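You operate a simulated robot arm through the tools that you are given. There is no shell and no other tool. Be economical: measure what you need, move in short steps, check, and stop when the job is done.

You run a simulated robot arm. Do the job below in one go: nothing can be reset, and whatever is moved stays where it is left.

TASK
Open the mixer drawer, put the tray on the table top away inside and shut the drawer again. Then fetch the bottle with the earliest date from the table top and stand it on top of the carton there. Then open the left sampler drawer. The order counts. Set down upright: bottle.

Only the result counts: the job must be done as asked and must still hold three seconds after the hand-in. Knocking over, shifting, dropping, spilling or breaking anything else fails it.

THE ROBOT
A 7-joint arm with a two-finger gripper on a trunk, on a base that drives. Base frame: it is fixed to the floor where the robot stands at the start and does not move with it; the origin is under the middle of the robot, x ahead of it, y to its left, z up. Readings come in mm, degrees, newtons and seconds.
With the tool pointing down near the work surface it reaches from about 200 to 760 mm from the robot's upright axis, wherever it stands. Its first joint turns from -166.0 to 166.0 degrees. Places, roughly: bottle [-500, 2250, 1000]; carton [-750, 2000, 1000]; e3 drawer [700, -200, 700]; left sampler drawer [1000, 3400, 700]; mixer drawer [600, -100, 700]; tray [-750, 2500, 1000]. Payload 2.45 kg.
The TCP is the grasp point between the finger pads, 27 mm short of the fingertips. In the tool frame z runs along the fingers and y along their closing line. Largest opening 80 mm; the body of the gripper starts 54 mm behind the TCP.
Orientation is that of the tool frame in the base frame, as a unit quaternion [x, y, z, w]. With the fingers straight down and closing along the base's y, the tool's x points along the base's -x, its y along +y and its z along -z.

THE INTERFACE
- The arm moves only by the tool move_arm. Its argument "rows" is a list of rows, each an object of numbers (a shift or turn left out is 0, a gripper value left out holds the last): "tx", "ty", "tz": the shift along the tool's x, y, z in mm; "rx", "ry", "rz": the turn, a rotation vector about the tool's x, y, z in degrees. In form: [{"tx": .., "ty": .., "tz": .., "rx": .., "ry": .., "rz": ..}, ...]. A call has 1 to 10 rows; each row is the pose to reach, as a shift and turn from the pose commanded when the call began, along the tool's axes at that moment. "jaw" is the gripper command, from -1 (fully open) to 1 (shut), values between in proportion, set as the call begins (left out, the last holds). Rows are played at 5 a second. More than 50 mm and 8.6 degrees between two rows, or a gripper value outside its range, and nothing of the call is played. Where a pose cannot be reached the arm comes as near as it can. A force on the tool above 40 N (or 10 N above the force at the start of the call, whichever is more), or a blocked arm, ends the call early, and 0.2 s more pass. The fingers move at their own pace (about 153 mm/s each) and stop on an object; they squeeze with about 33 N. The grip force told is the motor's: it shows also when the fingers shut on nothing. Time passes only in rows, and 0.2 s behind the last, so rows that repeat a pose let the fingers close. The reply holds the time, the measured pose of the TCP, the force on the tool along the base axes, the opening and the grip force, in the units named above and with some noise, with the torque about the TCP (base axes, N m) and any sound that the robot's microphone picked up.
- Cameras (640 x 400 px; columns grow to the right, rows downward): "scene" is now at [39.5, 119.5, 1777.3]; the picture's right is [-0.32, -0.95, 0.00], its down [-0.84, 0.29, -0.45] and it looks along [0.43, -0.15, -0.89] (base axes); focal length 294 px, centre (320, 200). "wrist" rides on the gripper at [63, 12, -79] in the tool frame; the picture's right is [-0.19, 0.98, 0.00], its down [-0.72, -0.14, -0.68] and it looks along [-0.67, -0.13, 0.73] (tool axes); focal length 226 px, centre (320, 200).
- camera(camera): a new picture of that camera. The clock stands still meanwhile.
- slide_trunk(by): slides the trunk up (or, below 0, down) by that many mm; the arm and the scene camera ride with it, the base frame stays. It gives what a move gives, with no picture.
- base_move(legs): drives the robot by 1 to 6 legs, each [ahead, turn to the left] in mm and degrees, along the robot's own axes; the way and the turn of a leg run together, so that a leg with both is an arc; at most 1500 mm and 180 degrees a leg. The arm and the cameras ride along, it lands a little off, and it stops where it bumps. It gives what a move gives.
- pan_tilt(pan, tilt): turns the head with the scene camera to pan (to the left, within 120 degrees either way) and tilt (down, from -29 to 69), counted from straight ahead of the robot. It gives what a move gives.
- measure_at(camera, pixels): for up to 12 pixels [column, row] of the newest picture of that camera ("zoom" is the newest enlarged one), the place [x, y, z] in the base frame of the surface seen there, good to about 3 mm. The clock stands still meanwhile.
- enlarge(camera, box): a new picture of the part [left, top, right, bottom] of that camera's present view, enlarged. The clock stands still meanwhile.
- job_done(): hands the job in; it is judged then, once.

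Keep the steps short. Do not move on a guess: measure, check each grasp and each placing, and mend mistakes. In all there are 110 turns and 90 pictures (those below and enlarged ones count). Leave the gripper open and the arm clear of the work at the hand-in unless told otherwise, and finish with a single line.

The tools are called after "Emit:" by a JSON object that holds its "name" and its "arguments". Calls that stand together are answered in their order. move_arm: Moves the arm, as the interface text tells. Its arguments: {"type":"object","properties":{"rows":{"type":"array","items":{"type":"object","properties":{"tx":{"type":"number"},"ty":{"type":"number"},"tz":{"type":"number"},"rx":{"type":"number"},"ry":{"type":"number"},"rz":{"type":"number"}}}},"jaw":{"type":"number"}},"required":["rows"]} The other tools are called the same way: slide_trunk (by) slides the trunk up or down; base_move (legs) drives the base; pan_tilt (pan, tilt) turns the head that bears the scene camera; camera (camera) takes a picture; measure_at (camera, pixels) gives the place of the surface under pixels of a picture; enlarge (camera, box) takes an enlarged picture of a part of a camera's view; job_done () hands the job in.

At the start:

```text
time: 0.0
eef_pos: [488.1, 155.0, 958.3]
tcp_rot: [0.001, 1.0, 0.0, 0.001]
ft_force: [-0.6, -0.6, -0.3]
wrist_torque: [0.01, -0.02, 0.0]
grip_width: 80.0
grasp_force: 0.2
trunk travel left (down, up): [-425.0, 115.0]
robot x, y, heading: [0.9, 1.8, -0.1]
head pan, tilt: [-18.9, 63.1]
```

scene: 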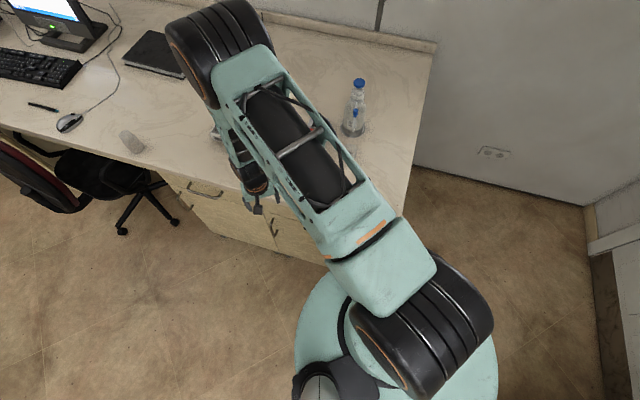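
wrist: 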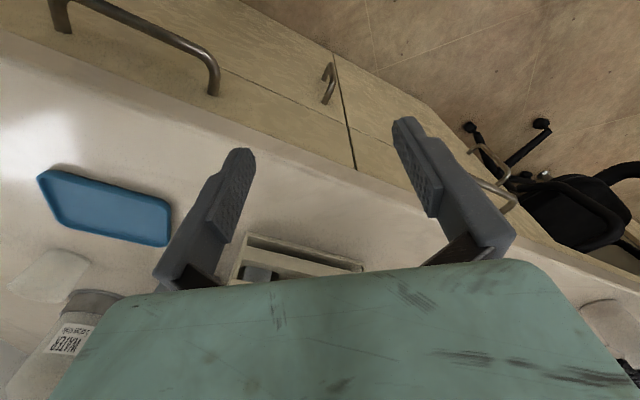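

I start by looking around: first the drawers in front of me.

Emit:
{"name": "pan_tilt", "arguments": {"pan": 0, "tilt": 45}}

Emit:
{"name": "camera", "arguments": {"camera": "scene"}}

Emit:
{"name": "pan_tilt", "arguments": {"pan": 110, "tilt": 25}}

Emit:
{"name": "camera", "arguments": {"camera": "scene"}}

```text
time: 0.8
eef_pos: [487.9, 155.8, 958.8]
tcp_rot: [0.0, 1.0, 0.0, 0.0]
ft_force: [-0.1, -0.1, -0.1]
wrist_torque: [0.03, 0.01, -0.04]
grip_width: 79.9
grasp_force: 0.2
trunk travel left (down, up): [-425.0, 115.0]
robot x, y, heading: [1.5, 0.9, -0.1]
head pan, tilt: [0.0, 45.0]
```

```text
87 pictures are left
```

scene: 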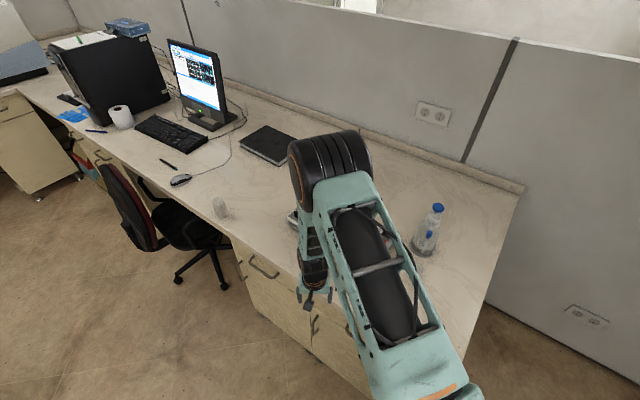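

```text
time: 2.7
eef_pos: [488.8, 156.4, 958.8]
tcp_rot: [0.0, 1.0, 0.0, 0.0]
ft_force: [-0.4, -0.6, 0.2]
wrist_torque: [-0.03, 0.0, 0.01]
grip_width: 80.0
grasp_force: 0.1
trunk travel left (down, up): [-425.0, 115.0]
robot x, y, heading: [0.2, 0.9, 0.2]
head pan, tilt: [110.0, 25.0]
```

```text
86 pictures are left
```

scene: 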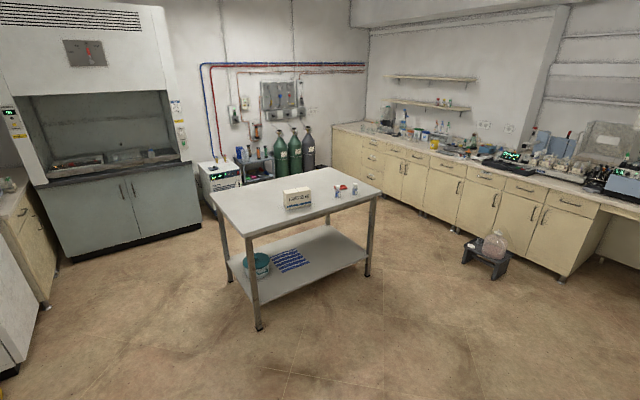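

A table stands behind-left of me, with a carton and bottles. I enlarge it, and also the far left region for the sampler drawer.

Emit:
{"name": "enlarge", "arguments": {"camera": "scene", "box": [200, 150, 400, 275]}}

Emit:
{"name": "measure_at", "arguments": {"camera": "zoom", "pixels": [[290, 130], [450, 105], [435, 130], [495, 125], [60, 150], [575, 140], [150, 270]]}}

Emit:
{"name": "pan_tilt", "arguments": {"pan": 60, "tilt": 20}}

Emit:
{"name": "camera", "arguments": {"camera": "scene"}}

```text
3.20 times, centred on (300, 212) of scene
```

zoom: 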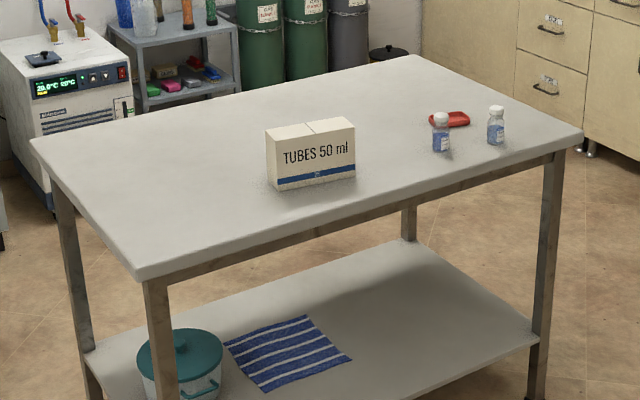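

```text
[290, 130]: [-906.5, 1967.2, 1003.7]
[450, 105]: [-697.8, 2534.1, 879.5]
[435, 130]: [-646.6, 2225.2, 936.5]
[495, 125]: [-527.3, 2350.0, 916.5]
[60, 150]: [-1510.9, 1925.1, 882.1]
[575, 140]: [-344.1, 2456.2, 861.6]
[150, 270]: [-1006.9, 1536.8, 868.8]
```

```text
time: 3.9
eef_pos: [488.3, 155.2, 958.2]
tcp_rot: [0.0, 1.0, 0.0, 0.0]
ft_force: [0.3, 0.2, 0.2]
wrist_torque: [0.01, 0.0, 0.03]
grip_width: 80.3
grasp_force: 0.1
trunk travel left (down, up): [-425.0, 115.0]
robot x, y, heading: [-1.6, -1.6, -0.1]
head pan, tilt: [60.0, 20.0]
```

```text
84 pictures are left
```

scene: 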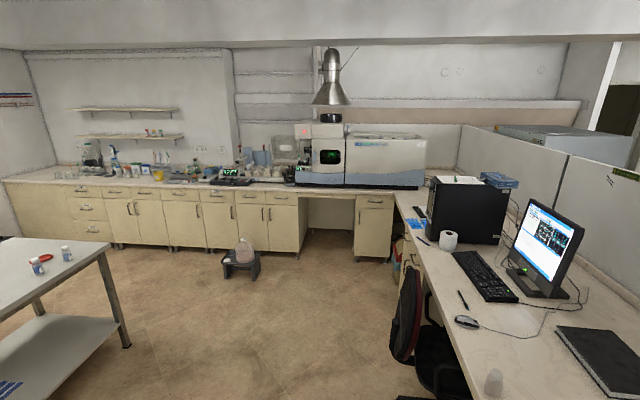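

The red tray lies behind the two bottles. Next I look at the drawer labels on the far bench.

Emit:
{"name": "enlarge", "arguments": {"camera": "scene", "box": [180, 170, 420, 270]}}

Emit:
{"name": "measure_at", "arguments": {"camera": "scene", "pixels": [[213, 197], [246, 198], [281, 198], [375, 202], [303, 199], [112, 192], [147, 193], [180, 195]]}}

Emit:
{"name": "enlarge", "arguments": {"camera": "wrist", "box": [0, 0, 640, 400]}}

Emit:
{"name": "measure_at", "arguments": {"camera": "wrist", "pixels": [[327, 83], [345, 120], [140, 25], [210, 80], [500, 195], [140, 210], [300, 250], [300, 160]]}}

```text
2.67 times, centred on (300, 220) of scene
```

zoom: 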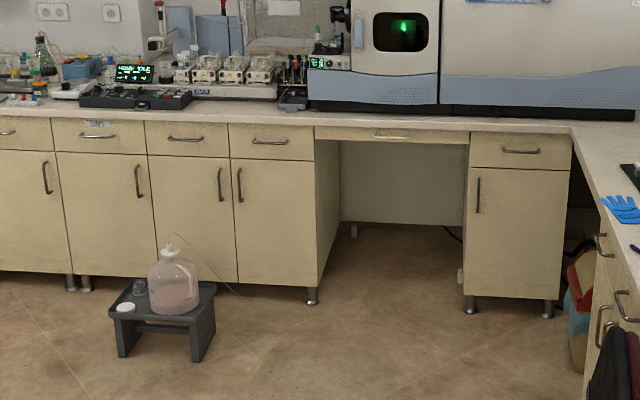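

```text
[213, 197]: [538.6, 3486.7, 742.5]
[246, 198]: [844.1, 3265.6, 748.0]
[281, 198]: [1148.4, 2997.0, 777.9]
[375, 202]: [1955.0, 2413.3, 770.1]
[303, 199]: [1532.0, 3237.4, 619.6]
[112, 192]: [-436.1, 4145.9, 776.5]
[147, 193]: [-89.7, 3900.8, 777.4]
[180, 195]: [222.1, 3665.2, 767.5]
```

```text
1.00 times, centred on (320, 200) of wrist (not enlarged: the box is as wide or as high as the picture)
```

zoom: 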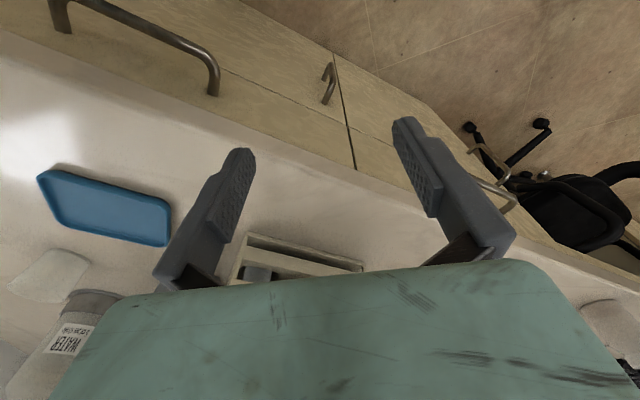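

```text
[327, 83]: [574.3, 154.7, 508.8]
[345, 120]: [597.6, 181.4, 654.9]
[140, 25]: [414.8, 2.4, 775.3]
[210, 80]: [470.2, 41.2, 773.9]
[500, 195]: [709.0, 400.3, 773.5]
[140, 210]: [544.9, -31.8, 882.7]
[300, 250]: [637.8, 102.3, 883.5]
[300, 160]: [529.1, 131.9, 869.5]
```

I look at the drawers to the front right and check the space behind me.

Emit:
{"name": "pan_tilt", "arguments": {"pan": -50, "tilt": 60}}

Emit:
{"name": "camera", "arguments": {"camera": "scene"}}

Emit:
{"name": "pan_tilt", "arguments": {"pan": -120, "tilt": 35}}

Emit:
{"name": "camera", "arguments": {"camera": "scene"}}

```text
time: 5.8
eef_pos: [487.3, 155.9, 958.8]
tcp_rot: [0.0, 1.0, 0.0, 0.0]
ft_force: [0.2, 0.4, 0.3]
wrist_torque: [-0.01, -0.01, -0.02]
grip_width: 79.8
grasp_force: 0.0
trunk travel left (down, up): [-425.0, 115.0]
robot x, y, heading: [0.2, -3.6, 0.0]
head pan, tilt: [-50.0, 60.0]
```

```text
81 pictures are left
```

scene: 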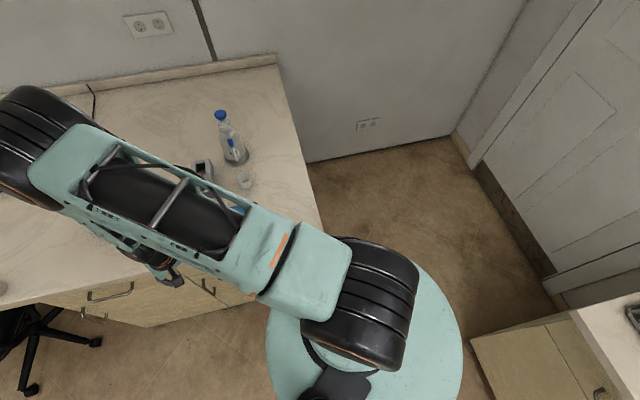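

```text
time: 7.2
eef_pos: [488.2, 156.8, 958.9]
tcp_rot: [0.0, 1.0, 0.0, 0.0]
ft_force: [-0.2, 0.0, -0.4]
wrist_torque: [0.02, 0.01, -0.02]
grip_width: 80.2
grasp_force: 0.0
trunk travel left (down, up): [-425.0, 115.0]
robot x, y, heading: [-3.3, -0.1, 0.0]
head pan, tilt: [-120.0, 35.0]
```

```text
80 pictures are left
```

scene: 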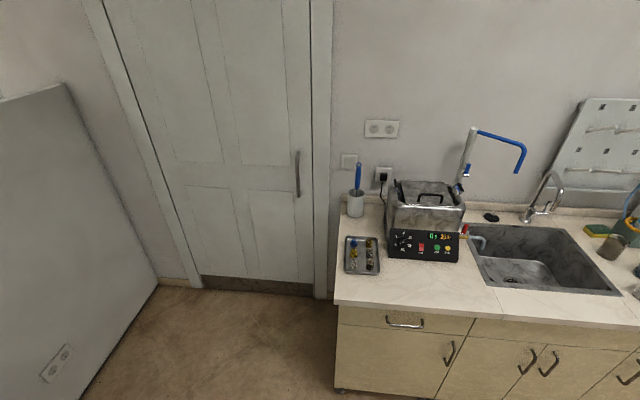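

I measure the bench behind me, to know how far I can back away.

Emit:
{"name": "measure_at", "arguments": {"camera": "scene", "pixels": [[338, 300], [480, 315], [630, 330], [340, 385], [220, 380], [405, 320]]}}

Emit:
{"name": "pan_tilt", "arguments": {"pan": 120, "tilt": 50}}

Emit:
{"name": "camera", "arguments": {"camera": "scene"}}

Emit:
{"name": "measure_at", "arguments": {"camera": "scene", "pixels": [[100, 100], [100, 250], [50, 350], [20, 200], [320, 300], [10, 50]]}}

```text
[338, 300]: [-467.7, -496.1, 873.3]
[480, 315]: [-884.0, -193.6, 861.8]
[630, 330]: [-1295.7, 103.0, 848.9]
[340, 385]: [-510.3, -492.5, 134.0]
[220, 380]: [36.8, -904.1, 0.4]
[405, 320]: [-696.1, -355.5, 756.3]
```

```text
time: 10.6
eef_pos: [487.8, 155.8, 958.8]
tcp_rot: [0.0, 1.0, 0.0, 0.0]
ft_force: [-0.1, -0.2, 0.5]
wrist_torque: [-0.01, 0.0, 0.02]
grip_width: 80.1
grasp_force: 0.2
trunk travel left (down, up): [-425.0, 115.0]
robot x, y, heading: [0.9, 0.7, -0.2]
head pan, tilt: [120.0, 50.0]
```

```text
79 pictures are left
```

scene: 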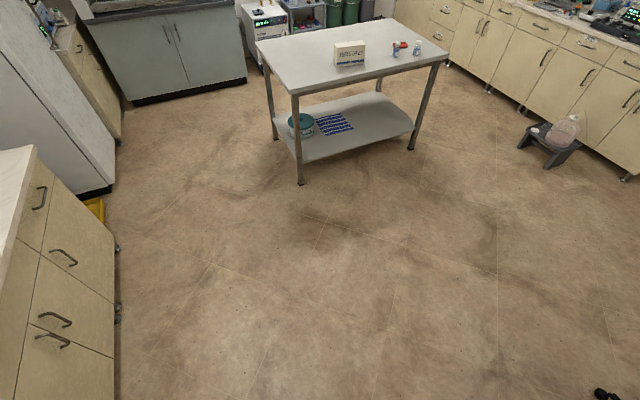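

```text
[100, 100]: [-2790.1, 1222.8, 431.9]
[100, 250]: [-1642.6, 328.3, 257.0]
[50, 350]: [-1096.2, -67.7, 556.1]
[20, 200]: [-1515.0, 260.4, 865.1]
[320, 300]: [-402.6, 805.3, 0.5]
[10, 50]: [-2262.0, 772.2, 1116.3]
```

The mixer drawer seems to be the one with its handle near (443, 20, 775). I pull the arm in, then back off for a proper look.

Emit:
{"name": "move_arm", "arguments": {"rows": [{"tx": 40}, {"tx": 80}, {"tx": 120}, {"tx": 160}, {"tx": 180}]}}

Emit:
{"name": "base_move", "arguments": {"legs": [[-300, 0], [0, 54], [400, 0], [0, -90]]}}

Emit:
{"name": "pan_tilt", "arguments": {"pan": 0, "tilt": 55}}

Emit:
{"name": "camera", "arguments": {"camera": "scene"}}

Emit:
{"name": "camera", "arguments": {"camera": "wrist"}}

```text
time: 11.8
eef_pos: [307.3, 155.2, 958.7]
tcp_rot: [0.0, 1.0, 0.0, 0.0]
ft_force: [-0.7, 0.0, 0.4]
wrist_torque: [0.02, -0.02, -0.01]
grip_width: 80.2
grasp_force: 0.1
trunk travel left (down, up): [-425.0, 115.0]
robot x, y, heading: [-1.5, -0.4, -0.0]
head pan, tilt: [120.0, 50.0]
```

```text
time: 22.3
eef_pos: [273.2, 252.3, 957.4]
tcp_rot: [0.323, 0.947, -0.001, -0.001]
ft_force: [0.3, -0.4, -1.2]
wrist_torque: [-0.02, -0.05, 0.01]
grip_width: 80.0
grasp_force: 0.0
trunk travel left (down, up): [-425.0, 115.0]
robot x, y, heading: [-62.8, 321.4, -37.6]
head pan, tilt: [120.0, 50.0]
```

```text
time: 24.3
eef_pos: [272.6, 252.0, 957.8]
tcp_rot: [0.323, 0.946, 0.0, 0.001]
ft_force: [-0.2, 0.2, 0.1]
wrist_torque: [-0.03, 0.02, -0.03]
grip_width: 80.0
grasp_force: 0.1
trunk travel left (down, up): [-425.0, 115.0]
robot x, y, heading: [-63.1, 320.2, -37.7]
head pan, tilt: [0.0, 55.0]
```

```text
78 pictures are left
```

scene: 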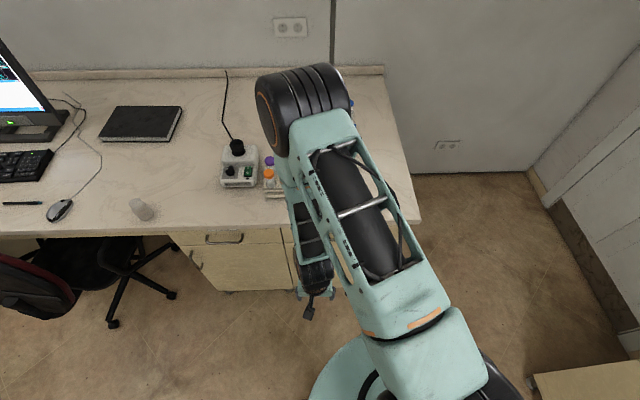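

```text
77 pictures are left
```

wrist: 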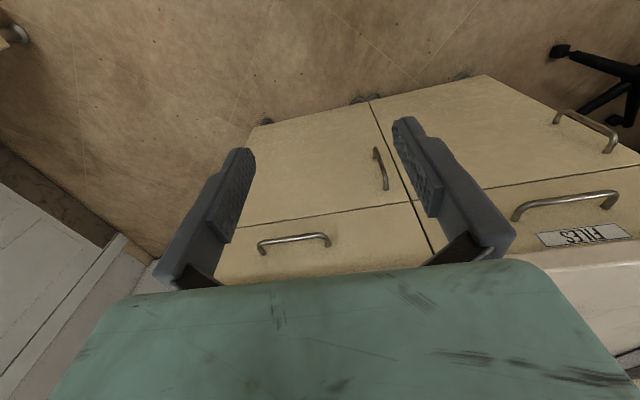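

I see a left drawer labelled "FILES" and a right drawer; a vortex mixer stands on the desk at (240,165). I measure all of these.

Emit:
{"name": "measure_at", "arguments": {"camera": "scene", "pixels": [[240, 170], [224, 240], [288, 290], [270, 185], [170, 238], [415, 220]]}}

Emit:
{"name": "measure_at", "arguments": {"camera": "wrist", "pixels": [[263, 243], [325, 238], [295, 240], [295, 262], [520, 210], [610, 200], [565, 197], [582, 235], [412, 203], [240, 225], [320, 225]]}}

Emit:
{"name": "enlarge", "arguments": {"camera": "wrist", "box": [200, 180, 440, 300]}}

```text
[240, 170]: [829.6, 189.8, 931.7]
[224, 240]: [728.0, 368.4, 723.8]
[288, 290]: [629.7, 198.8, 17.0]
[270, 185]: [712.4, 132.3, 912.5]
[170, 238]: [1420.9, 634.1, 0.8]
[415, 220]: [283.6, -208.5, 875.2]
```

```text
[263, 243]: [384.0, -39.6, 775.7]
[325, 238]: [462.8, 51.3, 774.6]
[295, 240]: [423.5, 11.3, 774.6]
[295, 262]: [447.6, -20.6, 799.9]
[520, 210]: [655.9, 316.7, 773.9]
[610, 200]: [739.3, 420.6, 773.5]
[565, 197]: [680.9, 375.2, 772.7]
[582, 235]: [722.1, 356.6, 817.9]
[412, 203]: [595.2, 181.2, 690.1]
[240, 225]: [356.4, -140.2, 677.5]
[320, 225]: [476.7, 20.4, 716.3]
```

```text
2.67 times, centred on (320, 240) of wrist
```

zoom: 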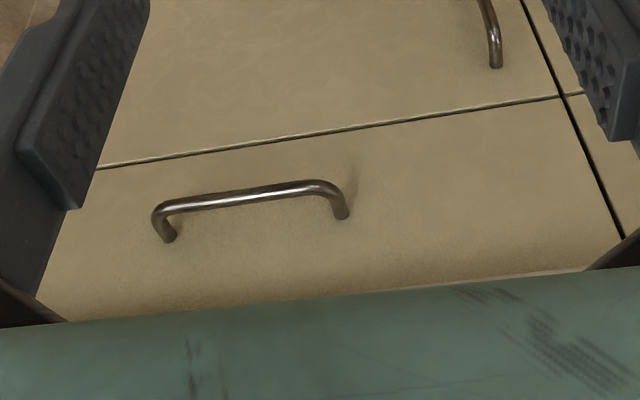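

The right drawer (handle centre about (423, 8, 775), bar ends (384,-40) and (463,51)) matches the given place of the mixer drawer. I will grip its bar with the tool level. First I tilt the tool forward, then roll it so that it closes vertically.

Emit:
{"name": "move_arm", "arguments": {"rows": [{"tx": -10, "ry": -8.5}, {"tx": -20, "ry": -17}, {"tx": -30, "ry": -25.5}, {"tx": -40, "ry": -34}, {"tx": -50, "ry": -42.5}, {"tx": -60, "ry": -51}, {"tx": -70, "ry": -59.5}, {"tx": -80, "ry": -68}, {"tx": -90, "ry": -76.5}, {"tx": -100, "ry": -85}]}}

```text
time: 26.5
eef_pos: [352.6, 191.5, 958.8]
tcp_rot: [0.238, 0.697, -0.218, 0.64]
ft_force: [0.1, 1.0, 0.4]
wrist_torque: [-0.03, 0.0, 0.0]
grip_width: 79.9
grasp_force: 0.0
trunk travel left (down, up): [-425.0, 115.0]
robot x, y, heading: [-65.4, 319.2, -37.5]
head pan, tilt: [0.0, 55.0]
```

Emit:
{"name": "move_arm", "arguments": {"rows": [{"ry": -5}]}}

Emit:
{"name": "move_arm", "arguments": {"rows": [{"rz": 8.5}, {"rz": 17}, {"rz": 25.5}, {"rz": 34}, {"rz": 42.5}, {"rz": 51}, {"rz": 59.5}, {"rz": 68}, {"rz": 76.5}, {"rz": 85}]}}

Emit:
{"name": "move_arm", "arguments": {"rows": [{"rz": 5}]}}

Emit:
{"name": "slide_trunk", "arguments": {"by": -184}}

Emit:
{"name": "camera", "arguments": {"camera": "wrist"}}

```text
time: 26.9
eef_pos: [351.0, 190.9, 958.6]
tcp_rot: [0.228, 0.668, -0.229, 0.67]
ft_force: [-0.2, 0.6, 0.0]
wrist_torque: [0.01, 0.01, -0.02]
grip_width: 80.2
grasp_force: 0.1
trunk travel left (down, up): [-425.0, 115.0]
robot x, y, heading: [-66.9, 322.1, -37.8]
head pan, tilt: [0.0, 55.0]
```

```text
time: 29.1
eef_pos: [352.3, 191.7, 957.0]
tcp_rot: [0.621, 0.338, 0.284, 0.647]
ft_force: [-0.5, -0.9, 0.7]
wrist_torque: [0.0, 0.03, 0.01]
grip_width: 80.1
grasp_force: 0.0
trunk travel left (down, up): [-425.0, 115.0]
robot x, y, heading: [-65.0, 323.1, -37.5]
head pan, tilt: [0.0, 55.0]
```

```text
time: 29.5
eef_pos: [352.3, 192.5, 956.7]
tcp_rot: [0.635, 0.311, 0.312, 0.635]
ft_force: [1.2, -0.2, 0.6]
wrist_torque: [-0.01, -0.01, 0.0]
grip_width: 80.1
grasp_force: 0.0
trunk travel left (down, up): [-425.0, 115.0]
robot x, y, heading: [-65.4, 319.1, -37.6]
head pan, tilt: [0.0, 55.0]
```

```text
time: 31.6
eef_pos: [351.8, 192.4, 773.9]
tcp_rot: [0.635, 0.311, 0.312, 0.635]
ft_force: [-0.2, 0.4, 0.1]
wrist_torque: [0.02, 0.01, 0.0]
grip_width: 80.0
grasp_force: 0.1
trunk travel left (down, up): [-241.0, 299.0]
robot x, y, heading: [-65.3, 319.3, -37.5]
head pan, tilt: [0.0, 55.0]
```

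```text
75 pictures are left
```

wrist: 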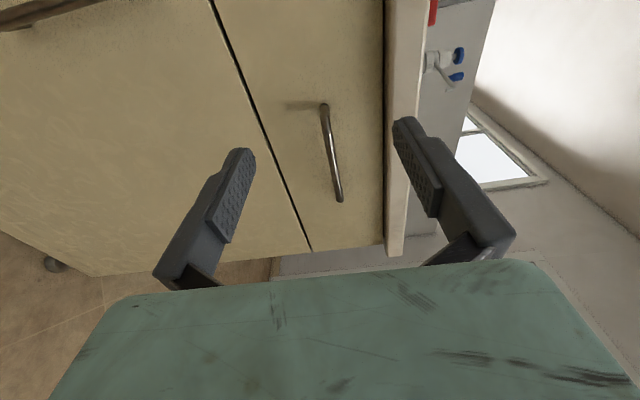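

Emit:
{"name": "measure_at", "arguments": {"camera": "wrist", "pixels": [[323, 106], [330, 150], [339, 199], [334, 175], [370, 150], [260, 80], [395, 200]]}}

```text
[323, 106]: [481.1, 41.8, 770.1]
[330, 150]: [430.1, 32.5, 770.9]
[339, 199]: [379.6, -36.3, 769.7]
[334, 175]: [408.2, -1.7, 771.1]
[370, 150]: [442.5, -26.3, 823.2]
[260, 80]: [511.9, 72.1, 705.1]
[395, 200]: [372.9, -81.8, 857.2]
```

The bar lies at z 771, centre near (421, 8). I shift 103 mm right and then go forward onto the bar.

Emit:
{"name": "move_arm", "arguments": {"rows": [{"tx": -40}, {"tx": -80}, {"tx": -103, "ty": -2}, {"tx": -103, "ty": -2, "tz": 40}, {"tx": -103, "ty": -2, "tz": 80}, {"tx": -103, "ty": -2, "tz": 110}], "jaw": -1}}

Emit:
{"name": "camera", "arguments": {"camera": "wrist"}}

```text
time: 33.0
eef_pos: [375.5, 42.8, 772.1]
tcp_rot: [0.635, 0.311, 0.311, 0.635]
ft_force: [0.0, 0.6, 1.1]
wrist_torque: [0.0, -0.01, -0.01]
grip_width: 79.9
grasp_force: 0.1
trunk travel left (down, up): [-241.0, 299.0]
robot x, y, heading: [-64.0, 317.1, -37.8]
head pan, tilt: [0.0, 55.0]
```

```text
74 pictures are left
```

wrist: 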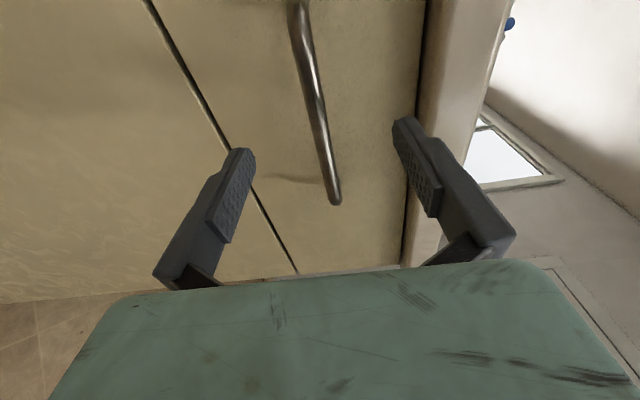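

The bar lies between the fingers. I go 52 mm further and shut.

Emit:
{"name": "move_arm", "arguments": {"rows": [{"tz": 25}, {"tz": 45}, {"tz": 52}]}}

Emit:
{"name": "move_arm", "arguments": {"rows": [{"tz": 0}, {"tz": 0}, {"tz": 0}, {"tz": 0}], "jaw": 1}}

Emit:
{"name": "camera", "arguments": {"camera": "wrist"}}

```text
time: 33.8
eef_pos: [417.5, 9.9, 771.6]
tcp_rot: [0.635, 0.312, 0.312, 0.634]
ft_force: [-0.3, 0.5, -0.1]
wrist_torque: [-0.01, -0.02, 0.05]
grip_width: 80.1
grasp_force: 0.0
trunk travel left (down, up): [-241.0, 299.0]
robot x, y, heading: [-63.2, 318.6, -37.7]
head pan, tilt: [0.0, 55.0]
```

```text
time: 34.8
eef_pos: [416.8, 10.3, 770.9]
tcp_rot: [0.635, 0.312, 0.311, 0.634]
ft_force: [0.9, -0.5, -3.8]
wrist_torque: [0.04, 0.02, 0.13]
grip_width: 11.5
grasp_force: 38.4
trunk travel left (down, up): [-241.0, 299.0]
robot x, y, heading: [-66.1, 322.3, -37.8]
head pan, tilt: [0.0, 55.0]
```

```text
73 pictures are left
```

wrist: 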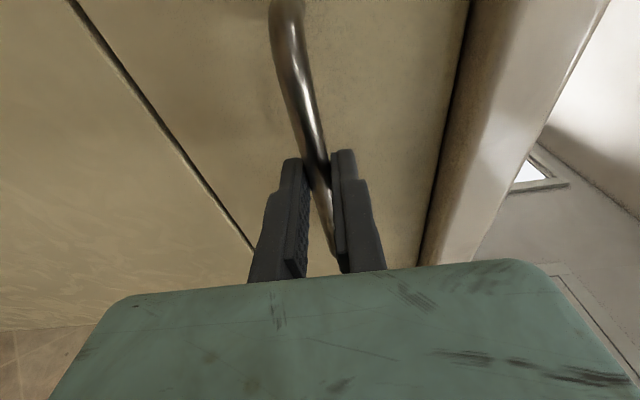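

The bar is held (11.5 mm). I pull 40 mm with the arm as a test.

Emit:
{"name": "move_arm", "arguments": {"rows": [{"tz": -10}, {"tz": -20}, {"tz": -30}, {"tz": -40}]}}

```text
time: 35.8
eef_pos: [384.1, 34.3, 772.1]
tcp_rot: [0.635, 0.311, 0.311, 0.635]
ft_force: [-5.2, -4.8, -2.0]
wrist_torque: [0.03, 0.01, 0.55]
grip_width: 11.1
grasp_force: 37.9
trunk travel left (down, up): [-241.0, 299.0]
robot x, y, heading: [-64.1, 321.8, -37.6]
head pan, tilt: [0.0, 55.0]
```

It slides. I drive the base back 220 mm while holding.

Emit:
{"name": "base_move", "arguments": {"legs": [[-220, 0]]}}

Emit:
{"name": "camera", "arguments": {"camera": "scene"}}

```text
time: 37.5
eef_pos: [210.7, 168.8, 771.6]
tcp_rot: [0.636, 0.311, 0.311, 0.635]
ft_force: [-20.9, -27.3, -3.4]
wrist_torque: [-0.02, 0.04, -0.03]
grip_width: 11.7
grasp_force: 37.5
trunk travel left (down, up): [-241.0, 299.0]
robot x, y, heading: [-241.1, 457.7, -37.9]
head pan, tilt: [0.0, 55.0]
```

```text
72 pictures are left
```

scene: 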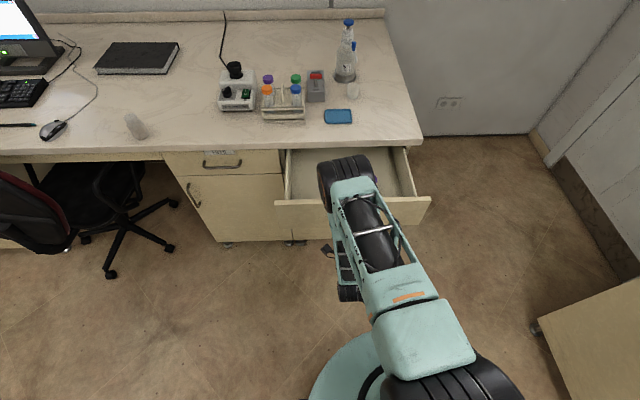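

The drawer is open 260 mm and looks empty. I relieve the side force by opening the gripper, then measure the drawer.

Emit:
{"name": "move_arm", "arguments": {"rows": [{"tz": 0}, {"tz": 0}, {"tz": 0}], "jaw": -1}}

Emit:
{"name": "measure_at", "arguments": {"camera": "scene", "pixels": [[275, 204], [430, 200], [290, 150], [408, 148], [300, 175], [400, 165], [295, 190], [400, 190], [330, 155]]}}

```text
time: 38.2
eef_pos: [210.5, 170.3, 771.2]
tcp_rot: [0.635, 0.311, 0.31, 0.635]
ft_force: [0.5, 0.0, 0.3]
wrist_torque: [0.0, -0.06, 0.02]
grip_width: 79.7
grasp_force: 0.0
trunk travel left (down, up): [-241.0, 299.0]
robot x, y, heading: [-240.4, 455.4, -37.7]
head pan, tilt: [0.0, 55.0]
```

```text
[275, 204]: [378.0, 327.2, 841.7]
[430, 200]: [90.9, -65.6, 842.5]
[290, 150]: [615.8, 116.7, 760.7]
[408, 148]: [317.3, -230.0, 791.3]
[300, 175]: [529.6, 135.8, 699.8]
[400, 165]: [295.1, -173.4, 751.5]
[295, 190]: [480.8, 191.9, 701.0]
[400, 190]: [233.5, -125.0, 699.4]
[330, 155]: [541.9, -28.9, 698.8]
```

I back away from the drawer, raise the trunk, and turn the tool back to pointing down.

Emit:
{"name": "base_move", "arguments": {"legs": [[-300, 0]]}}

Emit:
{"name": "slide_trunk", "arguments": {"by": 299}}

Emit:
{"name": "move_arm", "arguments": {"rows": [{"rz": -8.5}, {"rz": -17}, {"rz": -25.5}, {"rz": -34}, {"rz": -42.5}, {"rz": -51}, {"rz": -59.5}, {"rz": -68}, {"rz": -76.5}, {"rz": -85}]}}

Emit:
{"name": "move_arm", "arguments": {"rows": [{"rz": -5}]}}

Emit:
{"name": "move_arm", "arguments": {"rows": [{"ry": 8.5, "tz": -10}, {"ry": 17, "tz": -20}, {"ry": 25.5, "tz": -30}, {"ry": 34, "tz": -40}, {"ry": 42.5, "tz": -50}, {"ry": 51, "tz": -60}, {"ry": 59.5, "tz": -70}, {"ry": 68, "tz": -80}, {"ry": 76.5, "tz": -90}, {"ry": 85, "tz": -100}]}}

Emit:
{"name": "move_arm", "arguments": {"rows": [{"ry": 5}]}}

Emit:
{"name": "pan_tilt", "arguments": {"pan": 110, "tilt": 45}}

Emit:
{"name": "camera", "arguments": {"camera": "scene"}}

```text
time: 40.3
eef_pos: [-26.6, 352.6, 771.3]
tcp_rot: [0.634, 0.313, 0.31, 0.635]
ft_force: [-0.4, 0.7, -0.1]
wrist_torque: [-0.02, -0.01, 0.0]
grip_width: 79.8
grasp_force: 0.0
trunk travel left (down, up): [-241.0, 299.0]
robot x, y, heading: [-473.9, 638.7, -37.8]
head pan, tilt: [0.0, 55.0]
```

```text
time: 43.3
eef_pos: [-24.4, 353.9, 1070.8]
tcp_rot: [0.635, 0.312, 0.31, 0.635]
ft_force: [1.1, 0.2, -0.9]
wrist_torque: [-0.03, -0.01, -0.01]
grip_width: 80.0
grasp_force: 0.1
trunk travel left (down, up): [-540.0, 0.0]
robot x, y, heading: [-474.5, 639.4, -37.5]
head pan, tilt: [0.0, 55.0]
```

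```text
time: 45.5
eef_pos: [-25.7, 353.0, 1071.2]
tcp_rot: [0.257, 0.659, -0.202, 0.678]
ft_force: [-0.1, 0.0, -0.1]
wrist_torque: [0.01, -0.02, 0.02]
grip_width: 80.0
grasp_force: 0.1
trunk travel left (down, up): [-540.0, 0.0]
robot x, y, heading: [-479.6, 635.4, -37.9]
head pan, tilt: [0.0, 55.0]
```

```text
time: 45.9
eef_pos: [-25.9, 352.8, 1070.9]
tcp_rot: [0.229, 0.669, -0.229, 0.669]
ft_force: [-0.7, -0.2, 0.1]
wrist_torque: [-0.01, -0.04, 0.0]
grip_width: 79.8
grasp_force: 0.1
trunk travel left (down, up): [-540.0, 0.0]
robot x, y, heading: [-473.3, 638.2, -37.8]
head pan, tilt: [0.0, 55.0]
```

```text
time: 48.1
eef_pos: [-105.9, 414.7, 1070.1]
tcp_rot: [0.323, 0.945, -0.014, 0.041]
ft_force: [0.6, -0.4, -0.3]
wrist_torque: [0.03, -0.03, 0.03]
grip_width: 80.1
grasp_force: 0.0
trunk travel left (down, up): [-540.0, 0.0]
robot x, y, heading: [-473.6, 639.7, -37.9]
head pan, tilt: [0.0, 55.0]
```

```text
time: 48.5
eef_pos: [-105.0, 414.2, 1071.5]
tcp_rot: [0.324, 0.946, -0.001, -0.001]
ft_force: [0.2, -0.5, -0.3]
wrist_torque: [0.04, -0.01, 0.03]
grip_width: 79.7
grasp_force: 0.1
trunk travel left (down, up): [-540.0, 0.0]
robot x, y, heading: [-476.3, 635.9, -37.7]
head pan, tilt: [0.0, 55.0]
```

```text
time: 50.4
eef_pos: [-104.9, 414.1, 1070.5]
tcp_rot: [0.324, 0.946, -0.002, 0.0]
ft_force: [-0.3, 1.3, 0.1]
wrist_torque: [-0.01, -0.01, -0.02]
grip_width: 80.1
grasp_force: 0.2
trunk travel left (down, up): [-540.0, 0.0]
robot x, y, heading: [-475.7, 637.1, -37.6]
head pan, tilt: [110.0, 45.0]
```

```text
71 pictures are left
```

scene: 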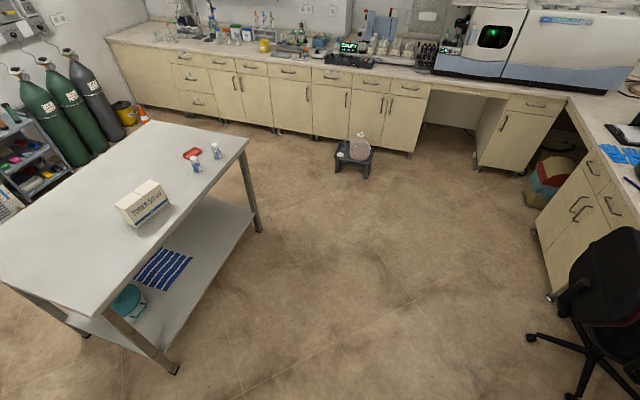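

The path to the table is clear. I drive beside its long front side and face it.

Emit:
{"name": "base_move", "arguments": {"legs": [[0, 118], [1396, 0], [0, 63.7]]}}

Emit:
{"name": "pan_tilt", "arguments": {"pan": 0, "tilt": 55}}

Emit:
{"name": "camera", "arguments": {"camera": "scene"}}

Emit:
{"name": "camera", "arguments": {"camera": "wrist"}}

```text
time: 65.2
eef_pos: [-600.4, 2226.9, 1071.2]
tcp_rot: [0.948, -0.319, 0.001, 0.0]
ft_force: [-0.6, 1.3, -0.8]
wrist_torque: [0.02, 0.01, 0.0]
grip_width: 80.0
grasp_force: 0.1
trunk travel left (down, up): [-540.0, 0.0]
robot x, y, heading: [-225.3, 2004.6, 142.8]
head pan, tilt: [110.0, 45.0]
```

```text
time: 67.1
eef_pos: [-599.8, 2227.3, 1071.5]
tcp_rot: [0.948, -0.319, 0.0, -0.001]
ft_force: [0.0, -0.4, 1.3]
wrist_torque: [0.01, 0.02, -0.01]
grip_width: 80.3
grasp_force: 0.1
trunk travel left (down, up): [-540.0, 0.0]
robot x, y, heading: [-224.0, 2007.0, 143.2]
head pan, tilt: [0.0, 55.0]
```

```text
70 pictures are left
```

scene: 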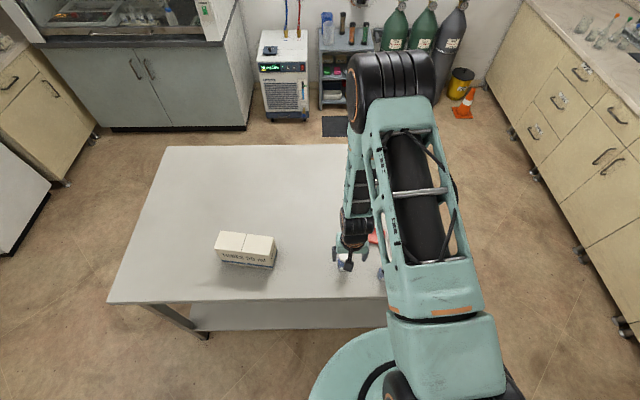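

```text
69 pictures are left
```

wrist: 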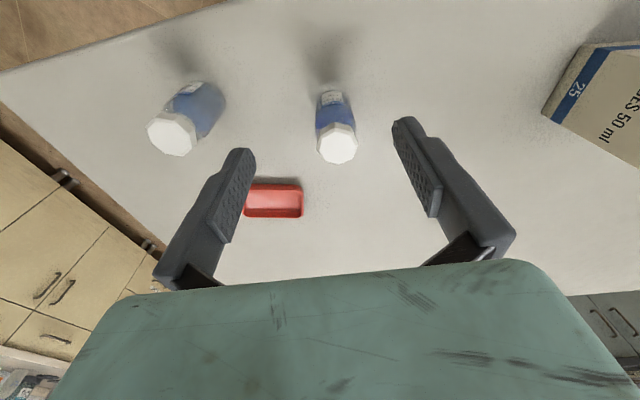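

Both bottles and the red tray are in the wrist view. I enlarge their labels and measure.

Emit:
{"name": "enlarge", "arguments": {"camera": "wrist", "box": [130, 70, 250, 145]}}

Emit:
{"name": "enlarge", "arguments": {"camera": "wrist", "box": [280, 80, 400, 155]}}

Emit:
{"name": "measure_at", "arguments": {"camera": "wrist", "pixels": [[173, 136], [205, 110], [337, 150], [335, 105], [246, 191], [302, 190], [302, 216], [246, 216], [275, 200], [272, 180], [550, 110], [590, 45], [340, 250]]}}

```text
5.33 times, centred on (190, 108) of wrist
```

zoom: 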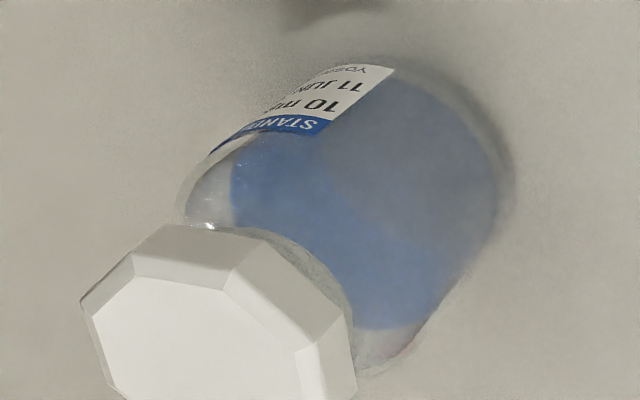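

```text
5.33 times, centred on (340, 118) of wrist
```

zoom: 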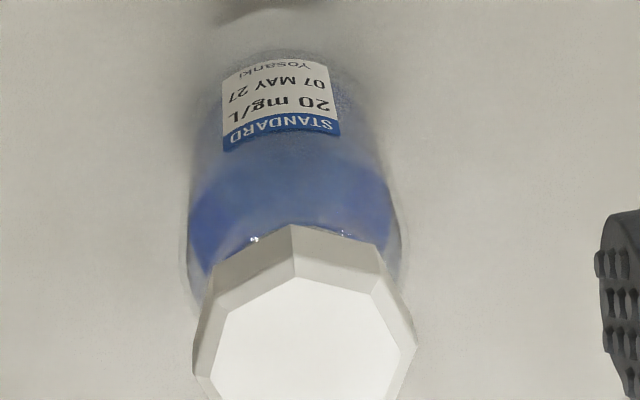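

```text
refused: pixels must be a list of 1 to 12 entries
```

Bottle B reads 07 MAY 27 and bottle A reads 11 JUN with the year hidden; I'll read it later. Now I measure the tray and bottles.

Emit:
{"name": "measure_at", "arguments": {"camera": "wrist", "pixels": [[173, 136], [337, 150], [337, 135], [247, 191], [301, 190], [301, 214], [250, 215], [275, 200], [272, 186], [550, 110], [340, 250], [275, 213]]}}

Emit:
{"name": "enlarge", "arguments": {"camera": "wrist", "box": [225, 165, 325, 230]}}

Emit:
{"name": "enlarge", "arguments": {"camera": "scene", "box": [300, 200, 440, 290]}}

```text
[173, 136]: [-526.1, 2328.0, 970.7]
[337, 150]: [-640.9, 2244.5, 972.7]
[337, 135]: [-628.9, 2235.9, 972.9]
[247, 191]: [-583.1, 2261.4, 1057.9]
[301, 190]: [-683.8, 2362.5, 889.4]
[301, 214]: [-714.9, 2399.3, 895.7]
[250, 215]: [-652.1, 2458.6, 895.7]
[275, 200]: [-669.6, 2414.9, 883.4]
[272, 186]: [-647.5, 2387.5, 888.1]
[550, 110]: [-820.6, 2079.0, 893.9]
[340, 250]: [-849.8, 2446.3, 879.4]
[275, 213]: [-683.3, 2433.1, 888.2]
```

```text
6.15 times, centred on (275, 198) of wrist
```

zoom: 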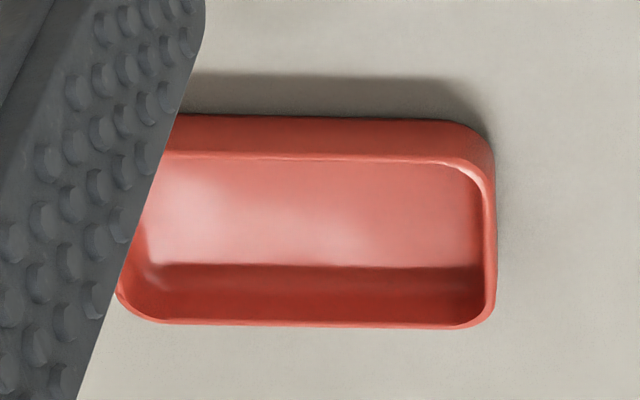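

```text
4.44 times, centred on (370, 245) of scene
```

zoom: 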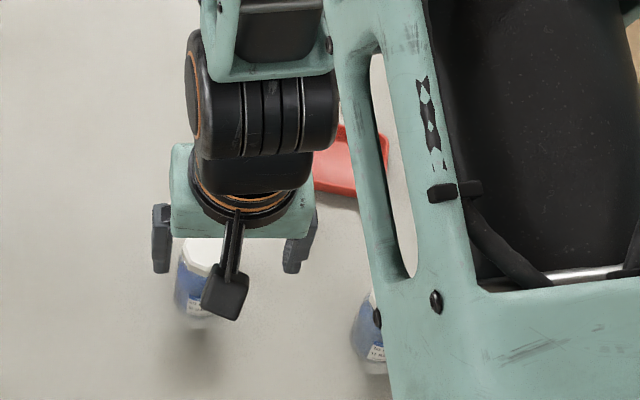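

I shift the gripper 85 mm right to see the whole tray between the fingers.

Emit:
{"name": "move_arm", "arguments": {"rows": [{"ty": -45}, {"ty": -85}]}}

Emit:
{"name": "camera", "arguments": {"camera": "wrist"}}

Emit:
{"name": "enlarge", "arguments": {"camera": "wrist", "box": [270, 150, 390, 225]}}

```text
time: 67.7
eef_pos: [-549.9, 2293.7, 1071.1]
tcp_rot: [0.948, -0.319, 0.0, 0.0]
ft_force: [-0.1, -0.3, -0.2]
wrist_torque: [0.0, -0.01, -0.03]
grip_width: 80.3
grasp_force: 0.1
trunk travel left (down, up): [-540.0, 0.0]
robot x, y, heading: [-226.1, 2008.3, 143.1]
head pan, tilt: [0.0, 55.0]
```

```text
64 pictures are left
```

wrist: 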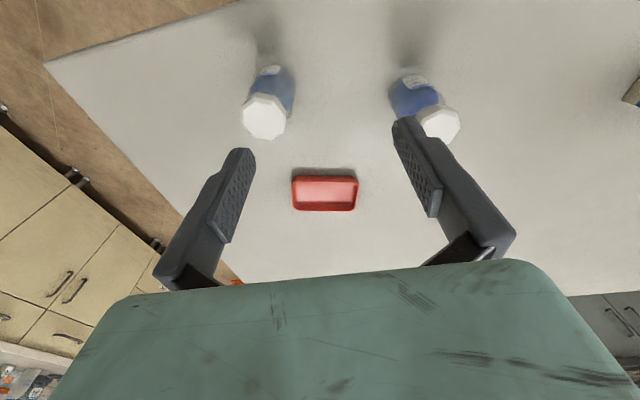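

```text
5.33 times, centred on (330, 188) of wrist
```

zoom: 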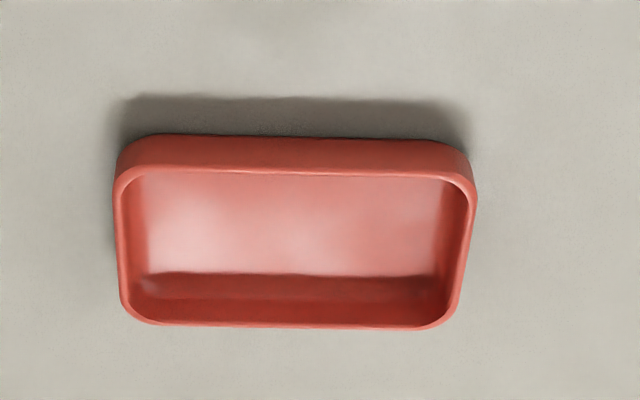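

Now I read bottle A's label and measure the tray rim.

Emit:
{"name": "measure_at", "arguments": {"camera": "zoom", "pixels": [[119, 210], [473, 215], [455, 290], [122, 280], [290, 172], [290, 322], [290, 155], [290, 240], [160, 172], [440, 178], [160, 320], [420, 328]]}}

Emit:
{"name": "enlarge", "arguments": {"camera": "wrist", "box": [235, 55, 315, 105]}}

```text
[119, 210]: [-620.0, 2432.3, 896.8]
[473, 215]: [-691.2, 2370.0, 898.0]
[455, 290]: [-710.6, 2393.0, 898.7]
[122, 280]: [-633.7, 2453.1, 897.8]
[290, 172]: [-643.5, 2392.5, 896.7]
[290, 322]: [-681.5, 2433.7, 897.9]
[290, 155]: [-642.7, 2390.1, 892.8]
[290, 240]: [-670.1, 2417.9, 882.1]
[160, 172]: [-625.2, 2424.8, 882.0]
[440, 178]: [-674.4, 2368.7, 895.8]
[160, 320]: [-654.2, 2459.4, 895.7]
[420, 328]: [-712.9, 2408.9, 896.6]
```

```text
8.00 times, centred on (275, 80) of wrist
```

zoom: 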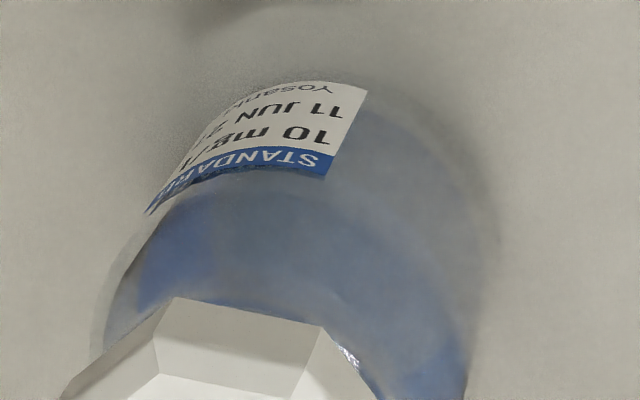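

Tray centre is (-663, 2413), rim z 898, long axis at 41°, width 56 mm. I move above it and turn the fingers so they close across the short side.

Emit:
{"name": "move_arm", "arguments": {"rows": [{"tx": -16, "ty": -3, "rz": -7.8}, {"tx": -32, "ty": -5, "rz": -15.6}, {"tx": -48, "ty": -8, "rz": -23.4}, {"tx": -65, "ty": -11, "rz": -31.2}, {"tx": -81, "ty": -13, "rz": -39}, {"tx": -97, "ty": -16, "rz": -46.8}, {"tx": -113, "ty": -19, "rz": -54.6}, {"tx": -130, "ty": -21, "rz": -62.4}, {"tx": -146, "ty": -24, "rz": -70.2}, {"tx": -162, "ty": -27, "rz": -78}]}}

Emit:
{"name": "camera", "arguments": {"camera": "wrist"}}

```text
time: 69.9
eef_pos: [-662.4, 2414.2, 1070.3]
tcp_rot: [0.937, 0.349, 0.0, 0.0]
ft_force: [0.0, 0.2, -0.8]
wrist_torque: [-0.02, -0.03, -0.01]
grip_width: 79.9
grasp_force: 0.1
trunk travel left (down, up): [-540.0, 0.0]
robot x, y, heading: [-224.5, 2006.3, 142.7]
head pan, tilt: [0.0, 55.0]
```

```text
61 pictures are left
```

wrist: 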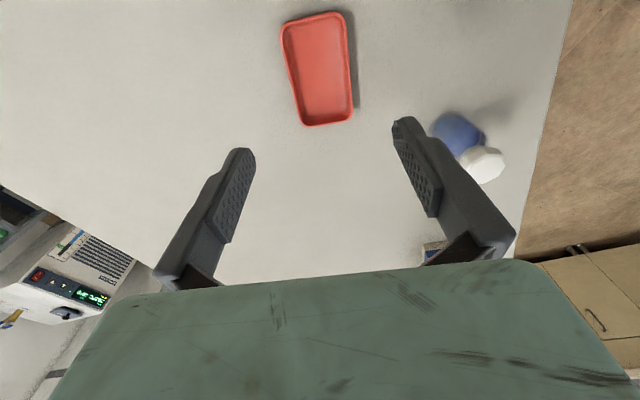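

The tray is aligned. I go down to z 915 and check.

Emit:
{"name": "move_arm", "arguments": {"rows": [{"tz": 45}, {"tz": 90}, {"tz": 130}, {"tz": 150}]}}

Emit:
{"name": "camera", "arguments": {"camera": "wrist"}}

```text
time: 70.9
eef_pos: [-660.9, 2414.7, 922.1]
tcp_rot: [0.937, 0.348, 0.001, -0.001]
ft_force: [0.4, -0.3, 0.1]
wrist_torque: [0.01, -0.04, 0.0]
grip_width: 79.8
grasp_force: 0.1
trunk travel left (down, up): [-540.0, 0.0]
robot x, y, heading: [-228.5, 2007.7, 142.7]
head pan, tilt: [0.0, 55.0]
```

```text
60 pictures are left
```

wrist: 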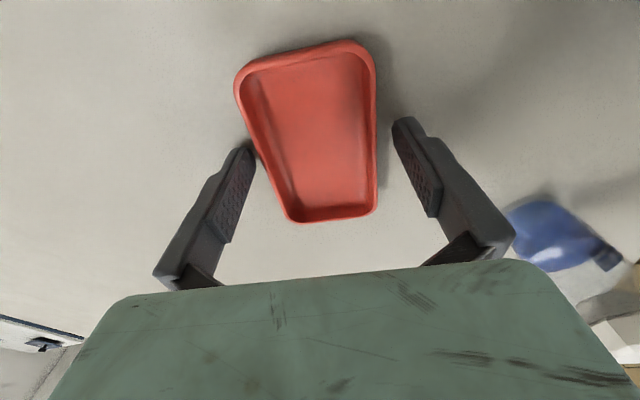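

Emit:
{"name": "measure_at", "arguments": {"camera": "wrist", "pixels": [[237, 88], [374, 75], [375, 205], [288, 213], [262, 155], [376, 145], [320, 45], [325, 218], [320, 130]]}}

```text
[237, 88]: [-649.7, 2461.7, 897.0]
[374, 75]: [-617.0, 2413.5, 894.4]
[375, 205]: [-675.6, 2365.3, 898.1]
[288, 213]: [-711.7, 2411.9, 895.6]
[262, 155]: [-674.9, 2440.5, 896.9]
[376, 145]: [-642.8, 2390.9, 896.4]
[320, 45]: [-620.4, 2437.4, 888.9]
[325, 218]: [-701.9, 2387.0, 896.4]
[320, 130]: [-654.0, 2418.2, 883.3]
```

The tray is centred between the fingers. I go down 11 mm and close.

Emit:
{"name": "move_arm", "arguments": {"rows": [{"tz": 6}, {"tz": 11}]}}

Emit:
{"name": "move_arm", "arguments": {"rows": [{"tz": 0}, {"tz": 0}, {"tz": 0}], "jaw": 1}}

Emit:
{"name": "camera", "arguments": {"camera": "wrist"}}

```text
time: 71.4
eef_pos: [-663.8, 2415.8, 917.0]
tcp_rot: [0.937, 0.348, 0.002, 0.001]
ft_force: [3.8, -4.3, 17.5]
wrist_torque: [0.25, 0.37, 0.06]
grip_width: 68.5
grasp_force: 0.1
trunk travel left (down, up): [-540.0, 0.0]
robot x, y, heading: [-227.5, 2008.8, 143.0]
head pan, tilt: [0.0, 55.0]
stopped in row 2: the force on the tool passed its limit at 50 N (the readings are from after the stop); the commanded pose is now the measured one
```

```text
time: 72.2
eef_pos: [-662.6, 2412.7, 914.2]
tcp_rot: [0.937, 0.349, 0.002, 0.001]
ft_force: [-0.4, 0.6, 0.6]
wrist_torque: [-0.01, 0.13, -0.05]
grip_width: 61.3
grasp_force: 32.7
trunk travel left (down, up): [-540.0, 0.0]
robot x, y, heading: [-226.2, 2007.6, 142.9]
head pan, tilt: [0.0, 55.0]
```

```text
59 pictures are left
```

wrist: 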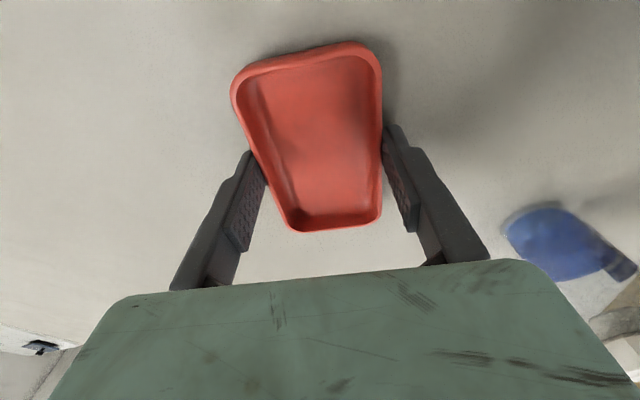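

One finger brushed the rim, but the tray is now held at 61 mm. I lift it 40 mm and check.

Emit:
{"name": "move_arm", "arguments": {"rows": [{"tz": -10}, {"tz": -20}, {"tz": -40}, {"tz": -40}]}}

Emit:
{"name": "camera", "arguments": {"camera": "wrist"}}

```text
time: 73.2
eef_pos: [-662.8, 2414.5, 954.0]
tcp_rot: [0.937, 0.349, 0.001, 0.002]
ft_force: [-0.5, -0.3, -1.5]
wrist_torque: [-0.02, 0.01, 0.02]
grip_width: 61.5
grasp_force: 33.3
trunk travel left (down, up): [-540.0, 0.0]
robot x, y, heading: [-228.6, 2003.0, 143.0]
head pan, tilt: [0.0, 55.0]
```

```text
58 pictures are left
```

wrist: 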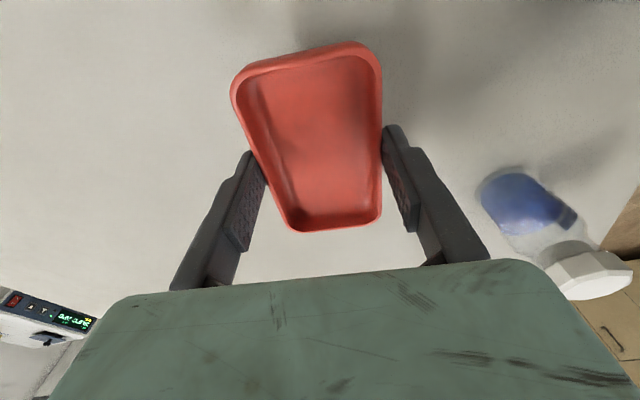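

The tray is held. I raise it and swing the arm back in front of me.

Emit:
{"name": "move_arm", "arguments": {"rows": [{"tz": -40}, {"tz": -80}, {"tz": -116}]}}

Emit:
{"name": "move_arm", "arguments": {"rows": [{"tx": 1, "ty": 16, "rz": 7.8}, {"tx": 2, "ty": 33, "rz": 15.6}, {"tx": 3, "ty": 49, "rz": 23.4}, {"tx": 4, "ty": 66, "rz": 31.2}, {"tx": 4, "ty": 82, "rz": 39}, {"tx": 5, "ty": 98, "rz": 46.8}, {"tx": 6, "ty": 115, "rz": 54.6}, {"tx": 7, "ty": 131, "rz": 62.4}, {"tx": 8, "ty": 148, "rz": 70.2}, {"tx": 8, "ty": 164, "rz": 78}]}}

Emit:
{"name": "camera", "arguments": {"camera": "wrist"}}

```text
time: 74.0
eef_pos: [-661.8, 2413.3, 1071.4]
tcp_rot: [0.937, 0.349, 0.003, 0.0]
ft_force: [0.3, -0.2, -1.4]
wrist_torque: [0.04, 0.03, -0.01]
grip_width: 61.4
grasp_force: 33.3
trunk travel left (down, up): [-540.0, 0.0]
robot x, y, heading: [-228.0, 2009.4, 142.8]
head pan, tilt: [0.0, 55.0]
```

```text
time: 76.2
eef_pos: [-548.8, 2294.2, 1070.8]
tcp_rot: [0.947, -0.32, 0.002, 0.0]
ft_force: [-0.1, 0.0, -0.7]
wrist_torque: [-0.01, -0.02, 0.01]
grip_width: 61.6
grasp_force: 33.5
trunk travel left (down, up): [-540.0, 0.0]
robot x, y, heading: [-230.0, 2008.3, 143.3]
head pan, tilt: [0.0, 55.0]
```

```text
57 pictures are left
```

wrist: 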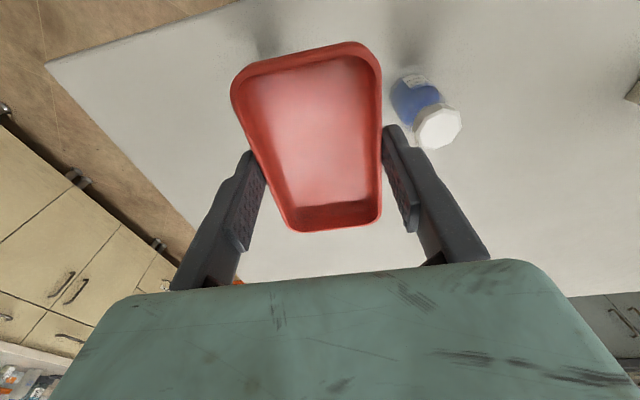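

The tray is secure. I drive back to a spot in front of the open drawer.

Emit:
{"name": "base_move", "arguments": {"legs": [[0, 124], [1411, 0], [0, 55.8]]}}

Emit:
{"name": "pan_tilt", "arguments": {"pan": 0, "tilt": 50}}

Emit:
{"name": "camera", "arguments": {"camera": "scene"}}

```text
time: 81.2
eef_pos: [-360.0, 1595.5, 1070.3]
tcp_rot: [0.784, 0.621, 0.001, -0.001]
ft_force: [0.0, -0.3, -1.4]
wrist_torque: [0.0, -0.02, 0.01]
grip_width: 61.7
grasp_force: 32.7
trunk travel left (down, up): [-540.0, 0.0]
robot x, y, heading: [-227.5, 2003.8, -103.1]
head pan, tilt: [0.0, 55.0]
stopped in leg 1: the robot was blocked; the commanded pose is now the measured one
```

```text
time: 81.8
eef_pos: [-359.8, 1595.1, 1070.2]
tcp_rot: [0.784, 0.621, 0.0, 0.0]
ft_force: [0.4, -0.2, -1.1]
wrist_torque: [0.03, -0.01, 0.0]
grip_width: 61.8
grasp_force: 33.0
trunk travel left (down, up): [-540.0, 0.0]
robot x, y, heading: [-226.2, 2007.9, -103.1]
head pan, tilt: [0.0, 50.0]
```

```text
56 pictures are left
```

scene: 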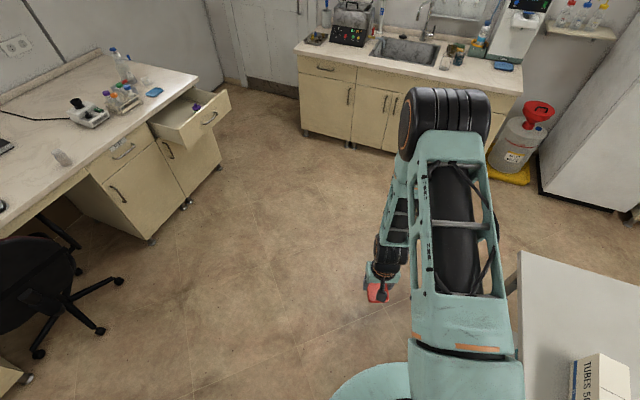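

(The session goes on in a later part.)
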